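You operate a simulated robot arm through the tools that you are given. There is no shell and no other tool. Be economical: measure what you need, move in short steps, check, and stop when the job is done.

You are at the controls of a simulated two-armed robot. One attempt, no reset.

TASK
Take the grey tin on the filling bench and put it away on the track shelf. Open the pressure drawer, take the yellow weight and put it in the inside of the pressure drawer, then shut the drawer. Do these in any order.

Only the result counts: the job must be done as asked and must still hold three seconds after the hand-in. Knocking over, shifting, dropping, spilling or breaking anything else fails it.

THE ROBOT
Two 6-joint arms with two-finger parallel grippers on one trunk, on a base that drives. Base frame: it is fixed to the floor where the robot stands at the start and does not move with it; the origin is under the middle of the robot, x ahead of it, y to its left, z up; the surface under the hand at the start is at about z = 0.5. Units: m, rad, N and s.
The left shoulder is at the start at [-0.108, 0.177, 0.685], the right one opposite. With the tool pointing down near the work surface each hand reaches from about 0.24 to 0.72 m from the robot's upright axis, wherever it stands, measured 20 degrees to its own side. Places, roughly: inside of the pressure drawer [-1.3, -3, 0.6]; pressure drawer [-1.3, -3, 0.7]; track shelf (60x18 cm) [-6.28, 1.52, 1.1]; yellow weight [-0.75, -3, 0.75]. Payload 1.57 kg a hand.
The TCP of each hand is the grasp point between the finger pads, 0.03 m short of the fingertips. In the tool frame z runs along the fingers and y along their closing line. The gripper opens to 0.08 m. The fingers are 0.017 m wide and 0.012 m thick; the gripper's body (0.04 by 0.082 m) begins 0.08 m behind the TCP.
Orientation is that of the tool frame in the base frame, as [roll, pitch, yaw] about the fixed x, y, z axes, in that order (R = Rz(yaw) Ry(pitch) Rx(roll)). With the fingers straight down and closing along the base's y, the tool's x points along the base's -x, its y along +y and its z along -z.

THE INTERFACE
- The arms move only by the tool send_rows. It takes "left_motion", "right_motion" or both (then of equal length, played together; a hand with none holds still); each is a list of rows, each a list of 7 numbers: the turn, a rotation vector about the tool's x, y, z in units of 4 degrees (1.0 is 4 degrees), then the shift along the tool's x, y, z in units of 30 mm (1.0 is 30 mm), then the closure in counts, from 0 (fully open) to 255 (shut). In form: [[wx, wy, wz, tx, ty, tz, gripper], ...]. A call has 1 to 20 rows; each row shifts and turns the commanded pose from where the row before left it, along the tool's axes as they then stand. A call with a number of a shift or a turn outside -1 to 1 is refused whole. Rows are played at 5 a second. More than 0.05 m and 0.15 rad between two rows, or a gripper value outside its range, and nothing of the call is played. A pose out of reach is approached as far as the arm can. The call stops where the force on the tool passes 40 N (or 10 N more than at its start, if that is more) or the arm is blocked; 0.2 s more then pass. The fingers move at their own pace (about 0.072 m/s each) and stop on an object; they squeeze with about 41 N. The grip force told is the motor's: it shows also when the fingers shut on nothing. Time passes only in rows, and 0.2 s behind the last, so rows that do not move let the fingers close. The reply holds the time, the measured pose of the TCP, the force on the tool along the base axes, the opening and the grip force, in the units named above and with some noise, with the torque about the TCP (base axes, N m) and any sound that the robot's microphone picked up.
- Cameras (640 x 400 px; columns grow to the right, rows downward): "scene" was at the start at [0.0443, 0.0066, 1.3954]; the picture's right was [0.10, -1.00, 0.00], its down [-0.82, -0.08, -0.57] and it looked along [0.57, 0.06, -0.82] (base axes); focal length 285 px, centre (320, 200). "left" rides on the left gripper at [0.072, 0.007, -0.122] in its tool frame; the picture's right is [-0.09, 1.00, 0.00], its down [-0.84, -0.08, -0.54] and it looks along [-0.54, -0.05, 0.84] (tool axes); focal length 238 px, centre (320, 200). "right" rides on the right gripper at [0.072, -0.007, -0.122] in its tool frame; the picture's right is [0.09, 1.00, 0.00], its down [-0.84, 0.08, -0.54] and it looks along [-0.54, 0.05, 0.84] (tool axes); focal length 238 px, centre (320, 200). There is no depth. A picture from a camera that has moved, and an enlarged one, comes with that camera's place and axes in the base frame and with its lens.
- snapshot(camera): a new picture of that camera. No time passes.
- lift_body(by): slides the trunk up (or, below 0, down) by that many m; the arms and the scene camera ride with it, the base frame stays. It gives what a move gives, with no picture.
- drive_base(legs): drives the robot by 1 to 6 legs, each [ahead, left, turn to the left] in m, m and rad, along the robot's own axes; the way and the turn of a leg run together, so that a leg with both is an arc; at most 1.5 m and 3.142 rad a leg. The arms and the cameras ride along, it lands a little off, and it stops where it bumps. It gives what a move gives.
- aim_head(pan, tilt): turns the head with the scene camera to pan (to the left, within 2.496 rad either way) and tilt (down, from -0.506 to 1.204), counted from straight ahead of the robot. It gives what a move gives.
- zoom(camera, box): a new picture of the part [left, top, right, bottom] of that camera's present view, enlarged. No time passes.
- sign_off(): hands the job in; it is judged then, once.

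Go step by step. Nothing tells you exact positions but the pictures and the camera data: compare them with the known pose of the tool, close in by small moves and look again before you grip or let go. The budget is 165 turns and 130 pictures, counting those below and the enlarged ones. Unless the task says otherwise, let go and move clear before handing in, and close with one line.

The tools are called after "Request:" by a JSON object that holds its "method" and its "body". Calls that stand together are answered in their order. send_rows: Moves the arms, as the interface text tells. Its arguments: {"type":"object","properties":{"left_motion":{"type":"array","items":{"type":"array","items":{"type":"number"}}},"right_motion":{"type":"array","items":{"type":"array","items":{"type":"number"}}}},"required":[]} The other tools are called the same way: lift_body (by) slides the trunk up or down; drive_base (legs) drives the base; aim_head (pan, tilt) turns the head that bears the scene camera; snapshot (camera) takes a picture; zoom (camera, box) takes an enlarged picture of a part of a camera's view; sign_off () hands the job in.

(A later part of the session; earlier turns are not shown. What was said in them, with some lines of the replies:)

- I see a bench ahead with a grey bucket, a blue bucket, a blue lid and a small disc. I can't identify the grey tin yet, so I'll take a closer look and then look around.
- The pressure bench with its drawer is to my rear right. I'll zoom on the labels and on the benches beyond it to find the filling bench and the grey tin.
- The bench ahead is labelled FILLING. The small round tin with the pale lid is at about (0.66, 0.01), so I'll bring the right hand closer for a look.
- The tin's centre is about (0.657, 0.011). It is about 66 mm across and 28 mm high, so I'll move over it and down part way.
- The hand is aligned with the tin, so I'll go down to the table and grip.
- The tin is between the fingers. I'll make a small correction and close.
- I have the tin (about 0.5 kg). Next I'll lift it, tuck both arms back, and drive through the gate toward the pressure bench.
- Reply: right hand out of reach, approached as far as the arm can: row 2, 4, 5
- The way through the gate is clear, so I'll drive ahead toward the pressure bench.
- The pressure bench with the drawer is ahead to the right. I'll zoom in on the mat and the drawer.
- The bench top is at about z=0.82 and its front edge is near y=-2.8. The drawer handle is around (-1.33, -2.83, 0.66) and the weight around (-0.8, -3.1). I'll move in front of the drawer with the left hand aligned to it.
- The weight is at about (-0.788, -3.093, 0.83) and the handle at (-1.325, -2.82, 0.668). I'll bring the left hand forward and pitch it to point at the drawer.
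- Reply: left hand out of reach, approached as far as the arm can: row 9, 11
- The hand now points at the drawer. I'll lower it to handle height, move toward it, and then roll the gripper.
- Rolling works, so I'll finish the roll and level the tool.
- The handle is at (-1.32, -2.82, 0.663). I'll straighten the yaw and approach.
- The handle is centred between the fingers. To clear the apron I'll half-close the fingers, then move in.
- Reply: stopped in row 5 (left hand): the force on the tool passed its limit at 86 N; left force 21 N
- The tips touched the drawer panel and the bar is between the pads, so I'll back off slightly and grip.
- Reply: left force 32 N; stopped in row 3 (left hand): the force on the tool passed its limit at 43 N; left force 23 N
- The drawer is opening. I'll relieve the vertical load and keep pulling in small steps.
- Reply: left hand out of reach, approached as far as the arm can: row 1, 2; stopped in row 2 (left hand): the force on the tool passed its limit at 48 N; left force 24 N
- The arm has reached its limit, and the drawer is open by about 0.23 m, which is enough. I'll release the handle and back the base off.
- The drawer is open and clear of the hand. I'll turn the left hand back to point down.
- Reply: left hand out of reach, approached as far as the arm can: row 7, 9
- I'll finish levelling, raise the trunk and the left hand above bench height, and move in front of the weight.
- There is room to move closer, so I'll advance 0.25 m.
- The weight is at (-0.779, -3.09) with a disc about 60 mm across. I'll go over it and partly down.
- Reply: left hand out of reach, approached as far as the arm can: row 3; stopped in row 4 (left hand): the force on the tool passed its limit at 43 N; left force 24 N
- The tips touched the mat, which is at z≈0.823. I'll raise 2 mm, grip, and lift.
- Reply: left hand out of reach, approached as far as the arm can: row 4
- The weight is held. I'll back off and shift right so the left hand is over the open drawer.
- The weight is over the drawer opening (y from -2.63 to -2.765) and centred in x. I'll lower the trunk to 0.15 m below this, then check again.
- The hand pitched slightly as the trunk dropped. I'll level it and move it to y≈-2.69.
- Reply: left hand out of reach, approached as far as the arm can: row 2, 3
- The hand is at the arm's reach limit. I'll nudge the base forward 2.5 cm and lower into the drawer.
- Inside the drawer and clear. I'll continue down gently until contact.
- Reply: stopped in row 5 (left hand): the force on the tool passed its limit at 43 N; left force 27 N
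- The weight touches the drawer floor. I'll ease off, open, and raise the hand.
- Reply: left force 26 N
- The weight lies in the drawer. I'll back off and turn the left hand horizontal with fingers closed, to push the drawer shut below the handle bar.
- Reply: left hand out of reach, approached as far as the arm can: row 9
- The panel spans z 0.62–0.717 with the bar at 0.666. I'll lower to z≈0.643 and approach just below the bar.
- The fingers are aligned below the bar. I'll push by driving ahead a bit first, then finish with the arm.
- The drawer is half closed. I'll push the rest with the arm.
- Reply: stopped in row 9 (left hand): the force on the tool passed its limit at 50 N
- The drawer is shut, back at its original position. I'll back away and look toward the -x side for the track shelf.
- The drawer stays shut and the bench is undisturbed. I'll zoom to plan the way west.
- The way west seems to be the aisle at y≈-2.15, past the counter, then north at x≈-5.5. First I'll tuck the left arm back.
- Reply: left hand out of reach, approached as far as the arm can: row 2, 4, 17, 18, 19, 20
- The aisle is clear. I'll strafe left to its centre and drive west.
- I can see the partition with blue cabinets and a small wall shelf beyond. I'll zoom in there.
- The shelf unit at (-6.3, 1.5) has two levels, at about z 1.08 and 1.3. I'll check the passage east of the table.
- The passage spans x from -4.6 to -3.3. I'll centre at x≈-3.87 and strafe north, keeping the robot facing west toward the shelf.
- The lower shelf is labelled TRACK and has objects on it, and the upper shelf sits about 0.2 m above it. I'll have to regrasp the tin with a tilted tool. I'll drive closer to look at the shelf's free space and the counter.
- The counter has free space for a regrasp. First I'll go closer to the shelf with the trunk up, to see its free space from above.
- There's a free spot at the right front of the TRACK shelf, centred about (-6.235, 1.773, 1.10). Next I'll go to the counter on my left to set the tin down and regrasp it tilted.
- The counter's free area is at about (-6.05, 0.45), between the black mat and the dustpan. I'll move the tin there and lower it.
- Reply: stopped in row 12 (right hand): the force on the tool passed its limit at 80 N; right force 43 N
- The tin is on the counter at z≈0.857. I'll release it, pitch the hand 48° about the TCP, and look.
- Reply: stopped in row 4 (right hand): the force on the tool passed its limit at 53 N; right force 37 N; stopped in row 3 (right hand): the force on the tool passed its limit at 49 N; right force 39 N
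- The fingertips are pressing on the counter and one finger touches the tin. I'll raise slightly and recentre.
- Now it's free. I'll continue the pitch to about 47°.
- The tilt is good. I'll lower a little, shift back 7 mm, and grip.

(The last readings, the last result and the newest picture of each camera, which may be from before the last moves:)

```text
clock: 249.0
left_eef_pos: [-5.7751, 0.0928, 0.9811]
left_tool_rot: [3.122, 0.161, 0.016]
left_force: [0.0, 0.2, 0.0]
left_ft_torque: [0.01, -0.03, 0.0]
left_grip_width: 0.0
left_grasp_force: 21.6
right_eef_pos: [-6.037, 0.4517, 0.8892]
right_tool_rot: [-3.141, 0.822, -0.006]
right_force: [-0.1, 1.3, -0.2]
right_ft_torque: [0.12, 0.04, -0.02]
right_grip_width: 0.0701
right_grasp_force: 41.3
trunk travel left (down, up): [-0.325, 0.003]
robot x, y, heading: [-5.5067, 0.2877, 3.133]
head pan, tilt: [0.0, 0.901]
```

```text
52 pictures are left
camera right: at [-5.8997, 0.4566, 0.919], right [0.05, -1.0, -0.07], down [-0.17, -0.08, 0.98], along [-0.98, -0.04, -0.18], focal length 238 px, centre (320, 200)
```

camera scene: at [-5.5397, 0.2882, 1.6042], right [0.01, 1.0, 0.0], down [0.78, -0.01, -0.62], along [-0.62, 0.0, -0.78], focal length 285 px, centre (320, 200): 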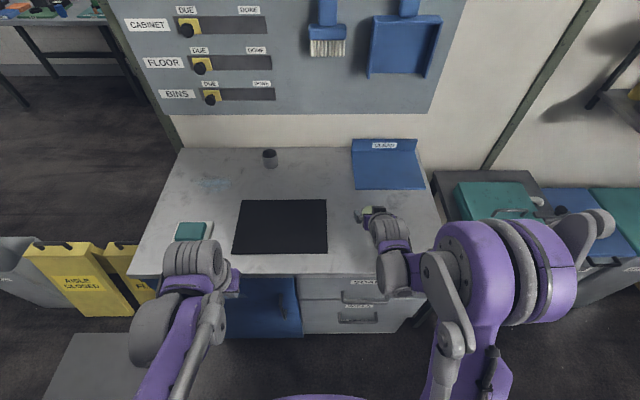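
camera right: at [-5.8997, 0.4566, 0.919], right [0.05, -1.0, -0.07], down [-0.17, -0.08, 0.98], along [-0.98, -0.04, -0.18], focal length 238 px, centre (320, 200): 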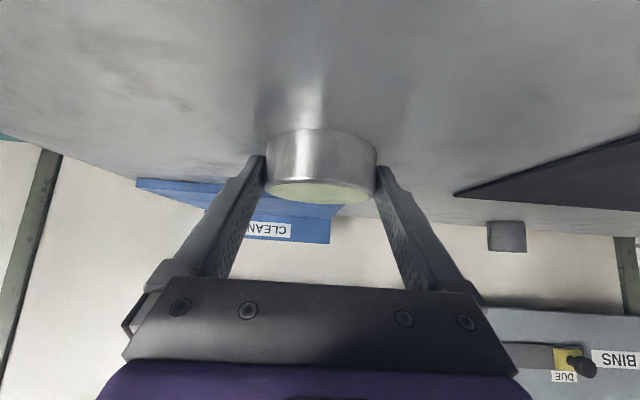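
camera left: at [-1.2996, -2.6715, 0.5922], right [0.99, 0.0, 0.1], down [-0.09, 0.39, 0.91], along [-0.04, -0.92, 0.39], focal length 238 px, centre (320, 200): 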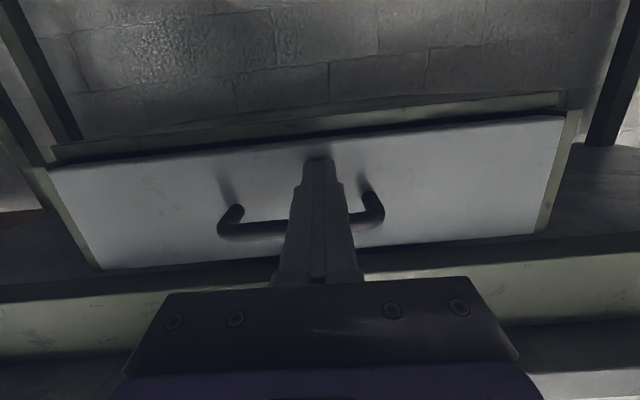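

It's gripped. I'll lift straight up in the world frame to z≈1.17, which also tests the reach.

Request:
{"method": "send_rows", "body": {"right_motion": [[0, 0, 0, -0.3, 0, -0.28, 255], [0, 0, 0, -0.6, 0, -0.56, 255], [0, 0, 0, -0.6, 0, -0.56, 255], [0, 0, 0, -0.6, 0, -0.56, 255], [0, 0, 0, -0.6, 0, -0.56, 255], [0, 0, 0, -0.6, 0, -0.56, 255], [0, 0, 0, -0.6, 0, -0.56, 255], [0, 0, 0, -0.6, 0, -0.56, 255], [0, 0, 0, -0.6, 0, -0.56, 255], [0, 0, 0, -0.6, 0, -0.56, 255], [0, 0, 0, -0.6, 0, -0.56, 255], [0, 0, 0, -0.6, 0, -0.56, 255], [0, 0, 0, 0, 0, 0, 255]]}}

Request:
{"method": "snapshot", "body": {"camera": "right"}}

```text
clock: 251.8
left_eef_pos: [-5.7751, 0.0923, 0.983]
left_tool_rot: [3.122, 0.16, 0.016]
left_force: [-0.1, -0.3, 0.0]
left_ft_torque: [-0.01, 0.01, 0.02]
left_grip_width: 0.0001
left_grasp_force: 21.0
right_eef_pos: [-6.0382, 0.4509, 1.1724]
right_tool_rot: [-3.141, 0.823, -0.007]
right_force: [0.8, -0.5, -5.0]
right_ft_torque: [0.0, -0.06, 0.01]
right_grip_width: 0.0705
right_grasp_force: 41.3
trunk travel left (down, up): [-0.325, 0.003]
robot x, y, heading: [-5.5076, 0.2867, 3.132]
head pan, tilt: [0.0, 0.901]
```

```text
51 pictures are left
camera right: at [-5.8997, 0.4559, 1.203], right [0.05, -1.0, -0.07], down [-0.17, -0.08, 0.98], along [-0.98, -0.04, -0.18], focal length 238 px, centre (320, 200)
```

right: 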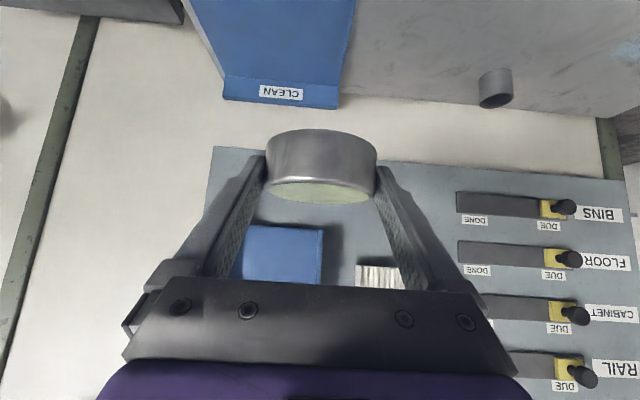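

The tin is held upright at shelf height. I'll back off 0.1 m and strafe right to the shelf spot.

Request:
{"method": "drive_base", "body": {"legs": [[-0.1, 0, 0], [0, -1.32, 0]]}}

Request:
{"method": "aim_head", "body": {"pan": -0.1, "tilt": 0.6}}

Request:
{"method": "snapshot", "body": {"camera": "scene"}}

Request:
{"method": "snapshot", "body": {"camera": "right"}}

```text
clock: 264.3
left_eef_pos: [-5.66, 1.4111, 0.9808]
left_tool_rot: [3.121, 0.162, 0.005]
left_force: [0.4, -0.5, -0.1]
left_ft_torque: [0.03, 0.0, 0.01]
left_grip_width: 0.0002
left_grasp_force: 21.6
right_eef_pos: [-5.92, 1.7714, 1.1715]
right_tool_rot: [-3.137, 0.821, -0.018]
right_force: [-0.2, 0.0, -5.6]
right_ft_torque: [0.0, -0.08, 0.0]
right_grip_width: 0.0705
right_grasp_force: 40.7
trunk travel left (down, up): [-0.325, 0.003]
robot x, y, heading: [-5.3909, 1.6014, 3.126]
head pan, tilt: [0.0, 0.901]
```

```text
clock: 265.1
left_eef_pos: [-5.6606, 1.411, 0.9823]
left_tool_rot: [3.121, 0.16, 0.007]
left_force: [0.0, 0.3, -0.7]
left_ft_torque: [-0.02, 0.03, -0.01]
left_grip_width: 0.0002
left_grasp_force: 21.0
right_eef_pos: [-5.92, 1.7719, 1.1717]
right_tool_rot: [-3.139, 0.821, -0.019]
right_force: [-0.6, 0.0, -5.9]
right_ft_torque: [-0.01, -0.07, -0.01]
right_grip_width: 0.0703
right_grasp_force: 40.8
trunk travel left (down, up): [-0.325, 0.003]
robot x, y, heading: [-5.3936, 1.6042, 3.126]
head pan, tilt: [-0.099, 0.6]
```

```text
50 pictures are left
camera scene: at [-5.4366, 1.6132, 1.6289], right [0.12, 0.99, 0.0], down [0.56, -0.07, -0.82], along [-0.82, 0.1, -0.57], focal length 285 px, centre (320, 200)
```

scene: 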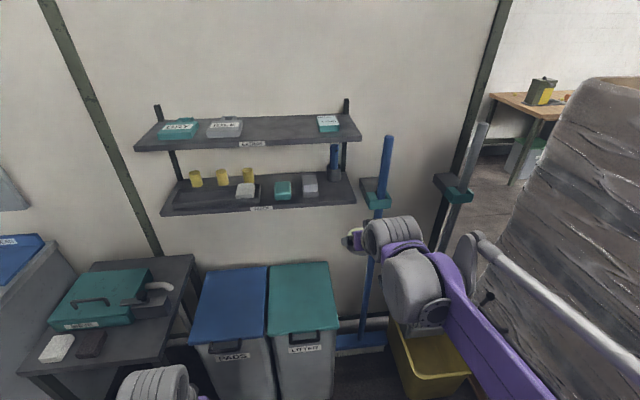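

```text
49 pictures are left
camera right: at [-5.7822, 1.7753, 1.2028], right [0.04, -1.0, -0.07], down [-0.17, -0.08, 0.98], along [-0.98, -0.03, -0.18], focal length 238 px, centre (320, 200)
```

right: 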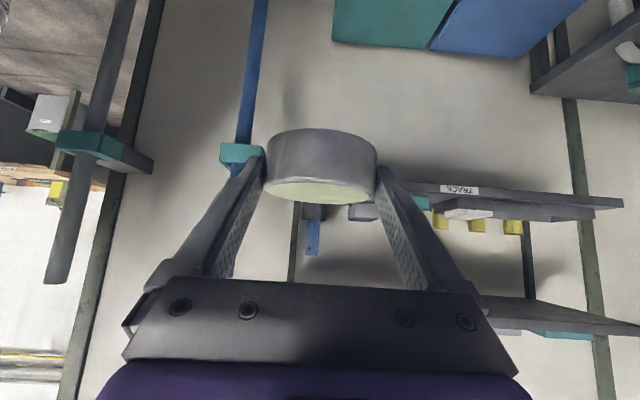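

I'm aligned laterally. I'll zoom to verify the free-spot coordinates from this pose.

Request:
{"method": "zoom", "body": {"camera": "scene", "box": [260, 130, 420, 230]}}

```text
4.00 times, centred on (340, 180) of scene
camera zoom: at [-5.4366, 1.6132, 1.6289], right [0.12, 0.99, 0.0], down [0.56, -0.07, -0.82], along [-0.82, 0.1, -0.57], focal length 1142 px, centre (240, 280)
```

zoom: 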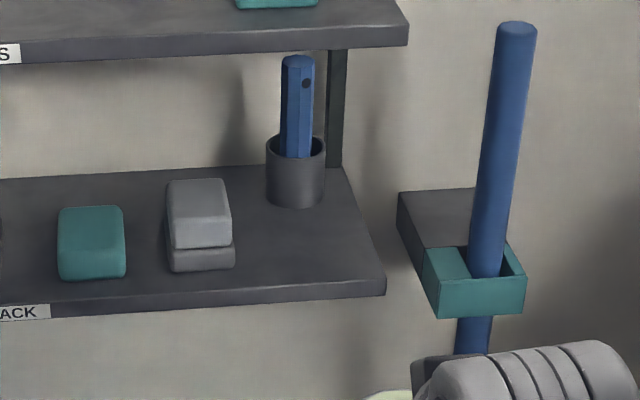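

The free area is confirmed (y 1.70–1.82, cup front at x=-6.31). I'll aim for tin centre (-6.24, 1.768), driving 0.23 m ahead with the hand 4 cm above shelf level.

Request:
{"method": "drive_base", "body": {"legs": [[0.22, 0, 0]]}}

Request:
{"method": "snapshot", "body": {"camera": "scene"}}

Request:
{"method": "snapshot", "body": {"camera": "right"}}

```text
clock: 266.8
left_eef_pos: [-5.8743, 1.4138, 0.9812]
left_tool_rot: [3.121, 0.16, 0.008]
left_force: [-0.2, 0.7, -0.7]
left_ft_torque: [-0.01, 0.01, 0.0]
left_grip_width: 0.0
left_grasp_force: 21.2
right_eef_pos: [-6.1342, 1.7746, 1.1718]
right_tool_rot: [-3.139, 0.821, -0.013]
right_force: [0.3, -0.6, -5.4]
right_ft_torque: [-0.02, -0.08, -0.01]
right_grip_width: 0.0701
right_grasp_force: 40.8
trunk travel left (down, up): [-0.325, 0.003]
robot x, y, heading: [-5.6052, 1.6086, 3.128]
head pan, tilt: [-0.099, 0.6]
```

```text
47 pictures are left
camera scene: at [-5.6505, 1.6166, 1.6287], right [0.11, 0.99, 0.0], down [0.56, -0.06, -0.83], along [-0.82, 0.09, -0.56], focal length 285 px, centre (320, 200)
```

scene: 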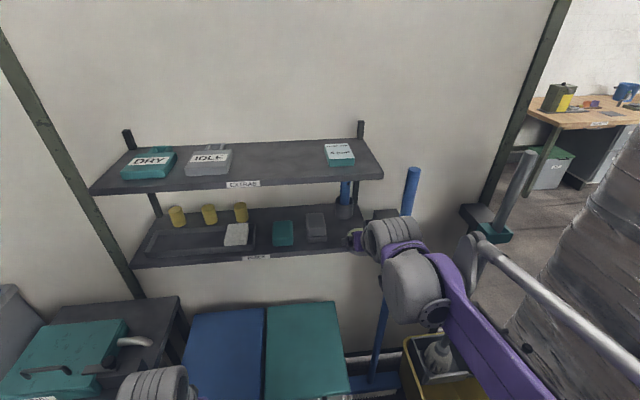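

```text
46 pictures are left
camera right: at [-5.9963, 1.7779, 1.2024], right [0.05, -1.0, -0.07], down [-0.17, -0.08, 0.98], along [-0.98, -0.03, -0.18], focal length 238 px, centre (320, 200)
```

right: 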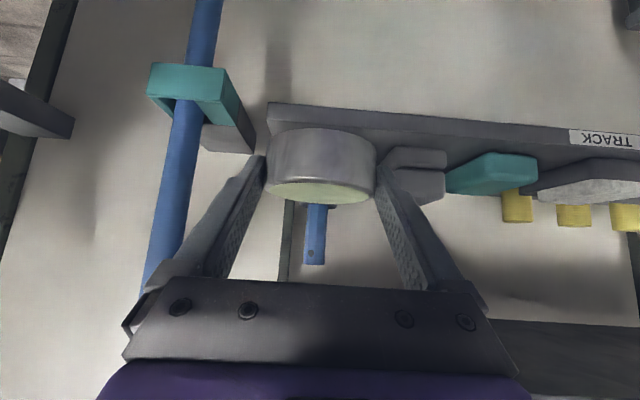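

There is clearance on all sides. I'll advance the hand 9.5 cm with the arm at constant height.

Request:
{"method": "send_rows", "body": {"right_motion": [[0, 0, 0, -0.36, 0.02, 0.385, 255], [0, 0, 0, -0.36, 0.02, 0.385, 255], [0, 0, 0, -0.36, 0.02, 0.385, 255], [0, 0, 0, -0.36, 0.02, 0.385, 255], [0, 0, 0, -0.36, 0.02, 0.385, 255], [0, 0, 0, -0.36, 0, 0.385, 255], [0, 0, 0, 0, 0, 0, 255]]}}

Request:
{"method": "snapshot", "body": {"camera": "right"}}

Request:
{"method": "zoom", "body": {"camera": "scene", "box": [270, 130, 470, 290]}}

```text
clock: 268.4
left_eef_pos: [-5.8745, 1.4126, 0.9807]
left_tool_rot: [3.124, 0.16, 0.01]
left_force: [0.2, -0.2, -0.1]
left_ft_torque: [0.0, -0.03, 0.01]
left_grip_width: 0.0001
left_grasp_force: 21.0
right_eef_pos: [-6.2305, 1.7713, 1.1719]
right_tool_rot: [-3.139, 0.824, -0.013]
right_force: [-0.4, 0.6, -4.9]
right_ft_torque: [0.02, -0.09, 0.04]
right_grip_width: 0.0703
right_grasp_force: 41.2
trunk travel left (down, up): [-0.325, 0.003]
robot x, y, heading: [-5.6086, 1.6056, 3.129]
head pan, tilt: [-0.099, 0.6]
```

```text
45 pictures are left
camera right: at [-6.0928, 1.7751, 1.2027], right [0.05, -1.0, -0.07], down [-0.17, -0.08, 0.98], along [-0.98, -0.03, -0.18], focal length 238 px, centre (320, 200)
```

right: 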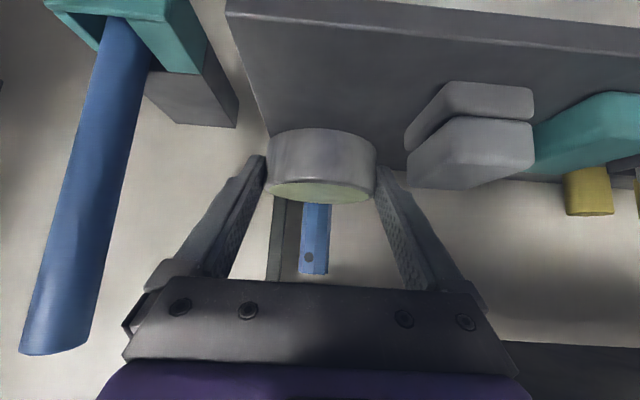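

```text
2.50 times, centred on (370, 210) of scene
camera zoom: at [-5.6509, 1.6166, 1.6289], right [0.11, 0.99, 0.0], down [0.56, -0.06, -0.83], along [-0.82, 0.09, -0.56], focal length 713 px, centre (195, 175)
```

zoom: 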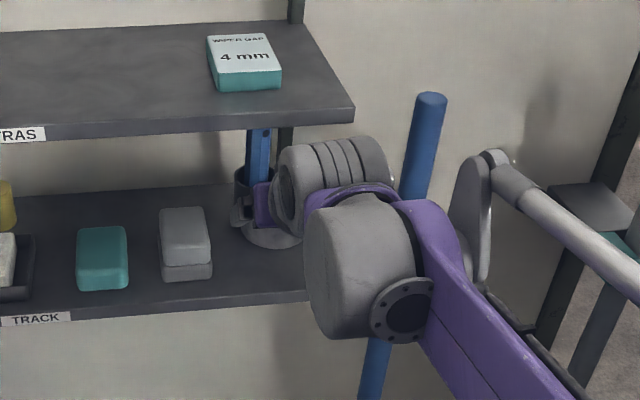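

The tin is over the free spot. I'll lower it gently until contact.

Request:
{"method": "send_rows", "body": {"right_motion": [[0, 0, 0, 0.2, 0, 0.19, 255], [0, 0, 0, 0.2, 0, 0.19, 255], [0, 0, 0, 0.2, 0, 0.19, 255], [0, 0, 0, 0.15, 0, 0.14, 255], [0, 0, 0, 0, 0, 0, 255]]}}

Request:
{"method": "snapshot", "body": {"camera": "right"}}

```text
clock: 269.6
left_eef_pos: [-5.8732, 1.4144, 0.9809]
left_tool_rot: [3.122, 0.159, 0.009]
left_force: [-0.8, -0.7, 0.7]
left_ft_torque: [0.0, 0.04, 0.03]
left_grip_width: 0.0001
left_grasp_force: 21.5
right_eef_pos: [-6.2317, 1.7722, 1.1413]
right_tool_rot: [-3.14, 0.821, -0.013]
right_force: [0.4, 0.2, -6.1]
right_ft_torque: [0.02, -0.06, 0.02]
right_grip_width: 0.0704
right_grasp_force: 41.5
trunk travel left (down, up): [-0.325, 0.003]
robot x, y, heading: [-5.6059, 1.6081, 3.129]
head pan, tilt: [-0.099, 0.6]
```

```text
43 pictures are left
camera right: at [-6.0931, 1.7765, 1.1716], right [0.05, -1.0, -0.07], down [-0.17, -0.08, 0.98], along [-0.98, -0.03, -0.18], focal length 238 px, centre (320, 200)
```

right: 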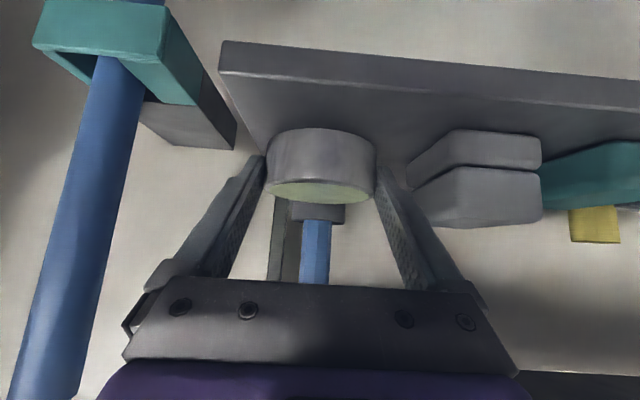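

Request:
{"method": "send_rows", "body": {"right_motion": [[0, 0, 0, 0.075, 0, 0.07, 255], [0, 0, 0, 0.075, 0, 0.07, 255], [0, 0, 0, 0.075, 0, 0.07, 255], [0, 0, 0, 0.05, 0, 0.045, 255], [0, 0, 0, 0.05, 0, 0.045, 255], [0, 0, 0, 0.05, 0, 0.045, 255], [0, 0, 0, 0, 0, 0, 255]]}}

Request:
{"method": "snapshot", "body": {"camera": "right"}}

```text
clock: 271.2
left_eef_pos: [-5.8752, 1.4138, 0.9813]
left_tool_rot: [3.124, 0.163, 0.008]
left_force: [0.3, 0.3, 0.1]
left_ft_torque: [0.05, -0.01, 0.01]
left_grip_width: 0.0001
left_grasp_force: 21.2
right_eef_pos: [-6.2304, 1.7729, 1.1286]
right_tool_rot: [-3.139, 0.826, -0.015]
right_force: [-7.7, 2.5, 17.3]
right_ft_torque: [-0.13, -0.31, 0.04]
right_grip_width: 0.0702
right_grasp_force: 40.6
trunk travel left (down, up): [-0.325, 0.003]
robot x, y, heading: [-5.6071, 1.6067, 3.125]
head pan, tilt: [-0.099, 0.6]
```

```text
42 pictures are left
camera right: at [-6.0919, 1.777, 1.1589], right [0.05, -1.0, -0.07], down [-0.17, -0.08, 0.98], along [-0.98, -0.03, -0.17], focal length 238 px, centre (320, 200)
```

right: 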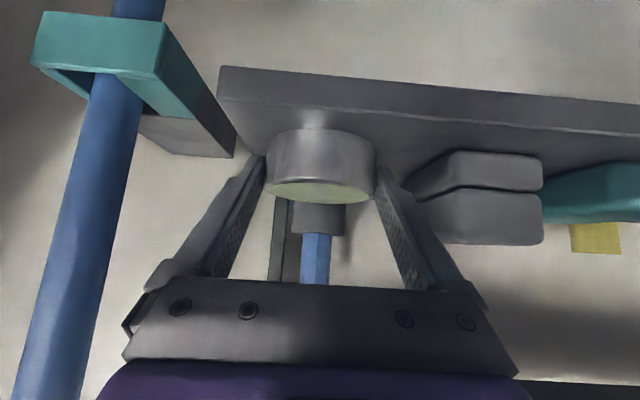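

The tin is in contact with the shelf. I'll ease off 1 mm, open the fingers and check before retreating.

Request:
{"method": "send_rows", "body": {"right_motion": [[0, 0, 0, -0.04, 0, -0.035, 255], [0, 0, 0, 0, 0, 0, 120], [0, 0, 0, 0, 0, 0, 0], [0, 0, 0, 0, 0, 0, 0]]}}

Request:
{"method": "snapshot", "body": {"camera": "right"}}

```text
clock: 272.2
left_eef_pos: [-5.8746, 1.4144, 0.9817]
left_tool_rot: [3.125, 0.159, 0.007]
left_force: [-0.1, -0.8, 0.7]
left_ft_torque: [0.02, -0.02, -0.02]
left_grip_width: 0.0
left_grasp_force: 21.5
right_eef_pos: [-6.2299, 1.7715, 1.1278]
right_tool_rot: [-3.138, 0.821, -0.015]
right_force: [-0.9, 1.0, 0.0]
right_ft_torque: [0.03, 0.01, -0.01]
right_grip_width: 0.0801
right_grasp_force: 0.0
trunk travel left (down, up): [-0.325, 0.003]
robot x, y, heading: [-5.6069, 1.6079, 3.13]
head pan, tilt: [-0.099, 0.6]
```

```text
41 pictures are left
camera right: at [-6.0913, 1.7761, 1.1585], right [0.05, -1.0, -0.07], down [-0.18, -0.08, 0.98], along [-0.98, -0.03, -0.18], focal length 238 px, centre (320, 200)
```

right: 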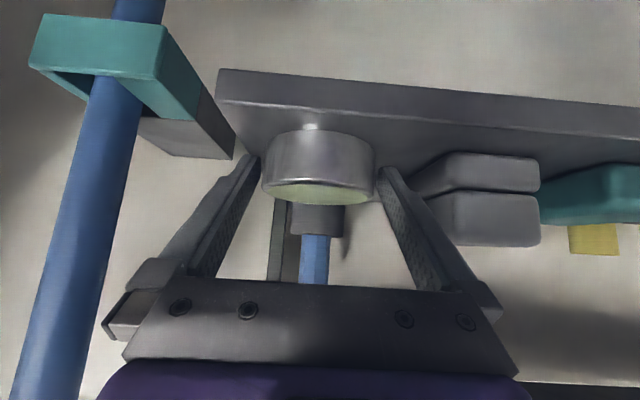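

Released, and the tin stands on the shelf. I'll retreat back and up along the tool axis.

Request:
{"method": "send_rows", "body": {"right_motion": [[0, 0, 0, 0, 0, -0.3, 0], [0, 0, 0, 0, 0, -0.4, 0], [0, 0, 0, 0, 0, -0.5, 0], [0, 0, 0, 0, 0, -0.5, 0], [0, 0, 0, 0.3, 0, -0.5, 0], [0, 0, 0, 0.5, 0, -0.5, 0], [0, 0, 0, 0.5, 0, -0.5, 0]]}}

Request:
{"method": "drive_base", "body": {"legs": [[-0.35, 0, 0]]}}

Request:
{"method": "zoom", "body": {"camera": "scene", "box": [160, 100, 440, 275]}}

Request:
{"method": "snapshot", "body": {"camera": "right"}}

```text
clock: 273.8
left_eef_pos: [-5.8749, 1.4131, 0.9818]
left_tool_rot: [3.123, 0.164, 0.008]
left_force: [0.4, 0.7, -0.1]
left_ft_torque: [-0.04, 0.02, -0.01]
left_grip_width: 0.0001
left_grasp_force: 21.2
right_eef_pos: [-6.1316, 1.7716, 1.1662]
right_tool_rot: [-3.14, 0.823, -0.015]
right_force: [0.2, 0.5, 0.2]
right_ft_torque: [-0.01, 0.02, -0.01]
right_grip_width: 0.0798
right_grasp_force: 0.1
trunk travel left (down, up): [-0.325, 0.003]
robot x, y, heading: [-5.6078, 1.6038, 3.121]
head pan, tilt: [-0.099, 0.6]
```

```text
clock: 276.0
left_eef_pos: [-5.5298, 1.4083, 0.981]
left_tool_rot: [3.125, 0.162, 0.008]
left_force: [-0.2, 0.0, 0.1]
left_ft_torque: [-0.01, 0.02, 0.0]
left_grip_width: 0.0
left_grasp_force: 21.9
right_eef_pos: [-5.7892, 1.7674, 1.1651]
right_tool_rot: [-3.136, 0.821, -0.016]
right_force: [0.2, 0.6, 0.4]
right_ft_torque: [0.0, 0.02, 0.02]
right_grip_width: 0.0801
right_grasp_force: 0.0
trunk travel left (down, up): [-0.325, 0.003]
robot x, y, heading: [-5.2603, 1.6064, 3.126]
head pan, tilt: [-0.099, 0.6]
```

```text
2.29 times, centred on (300, 188) of scene
camera zoom: at [-5.3064, 1.6111, 1.6291], right [0.12, 0.99, 0.0], down [0.56, -0.07, -0.82], along [-0.82, 0.09, -0.57], focal length 652 px, centre (366, 229)
```

zoom: 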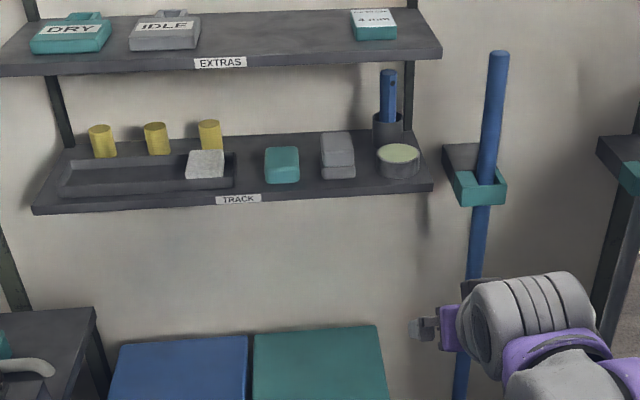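

```text
39 pictures are left
camera right: at [-5.651, 1.7708, 1.197], right [0.05, -1.0, -0.07], down [-0.17, -0.08, 0.98], along [-0.98, -0.03, -0.18], focal length 238 px, centre (320, 200)
```

right: 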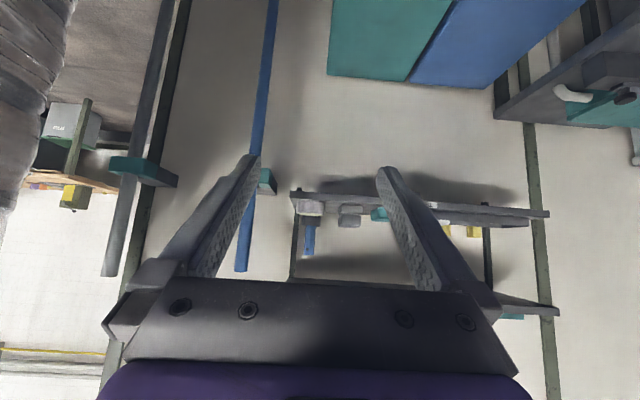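

The tin stands on the TRACK shelf with everything around it undisturbed. The weight is in the shut drawer and both hands are clear, so I'm handing in.

Request:
{"method": "sign_off", "body": {}}

```text
The job is handed in.
```

The job is handed in: the grey tin is on the track shelf, the yellow weight is inside the pressure drawer, and the drawer is shut.
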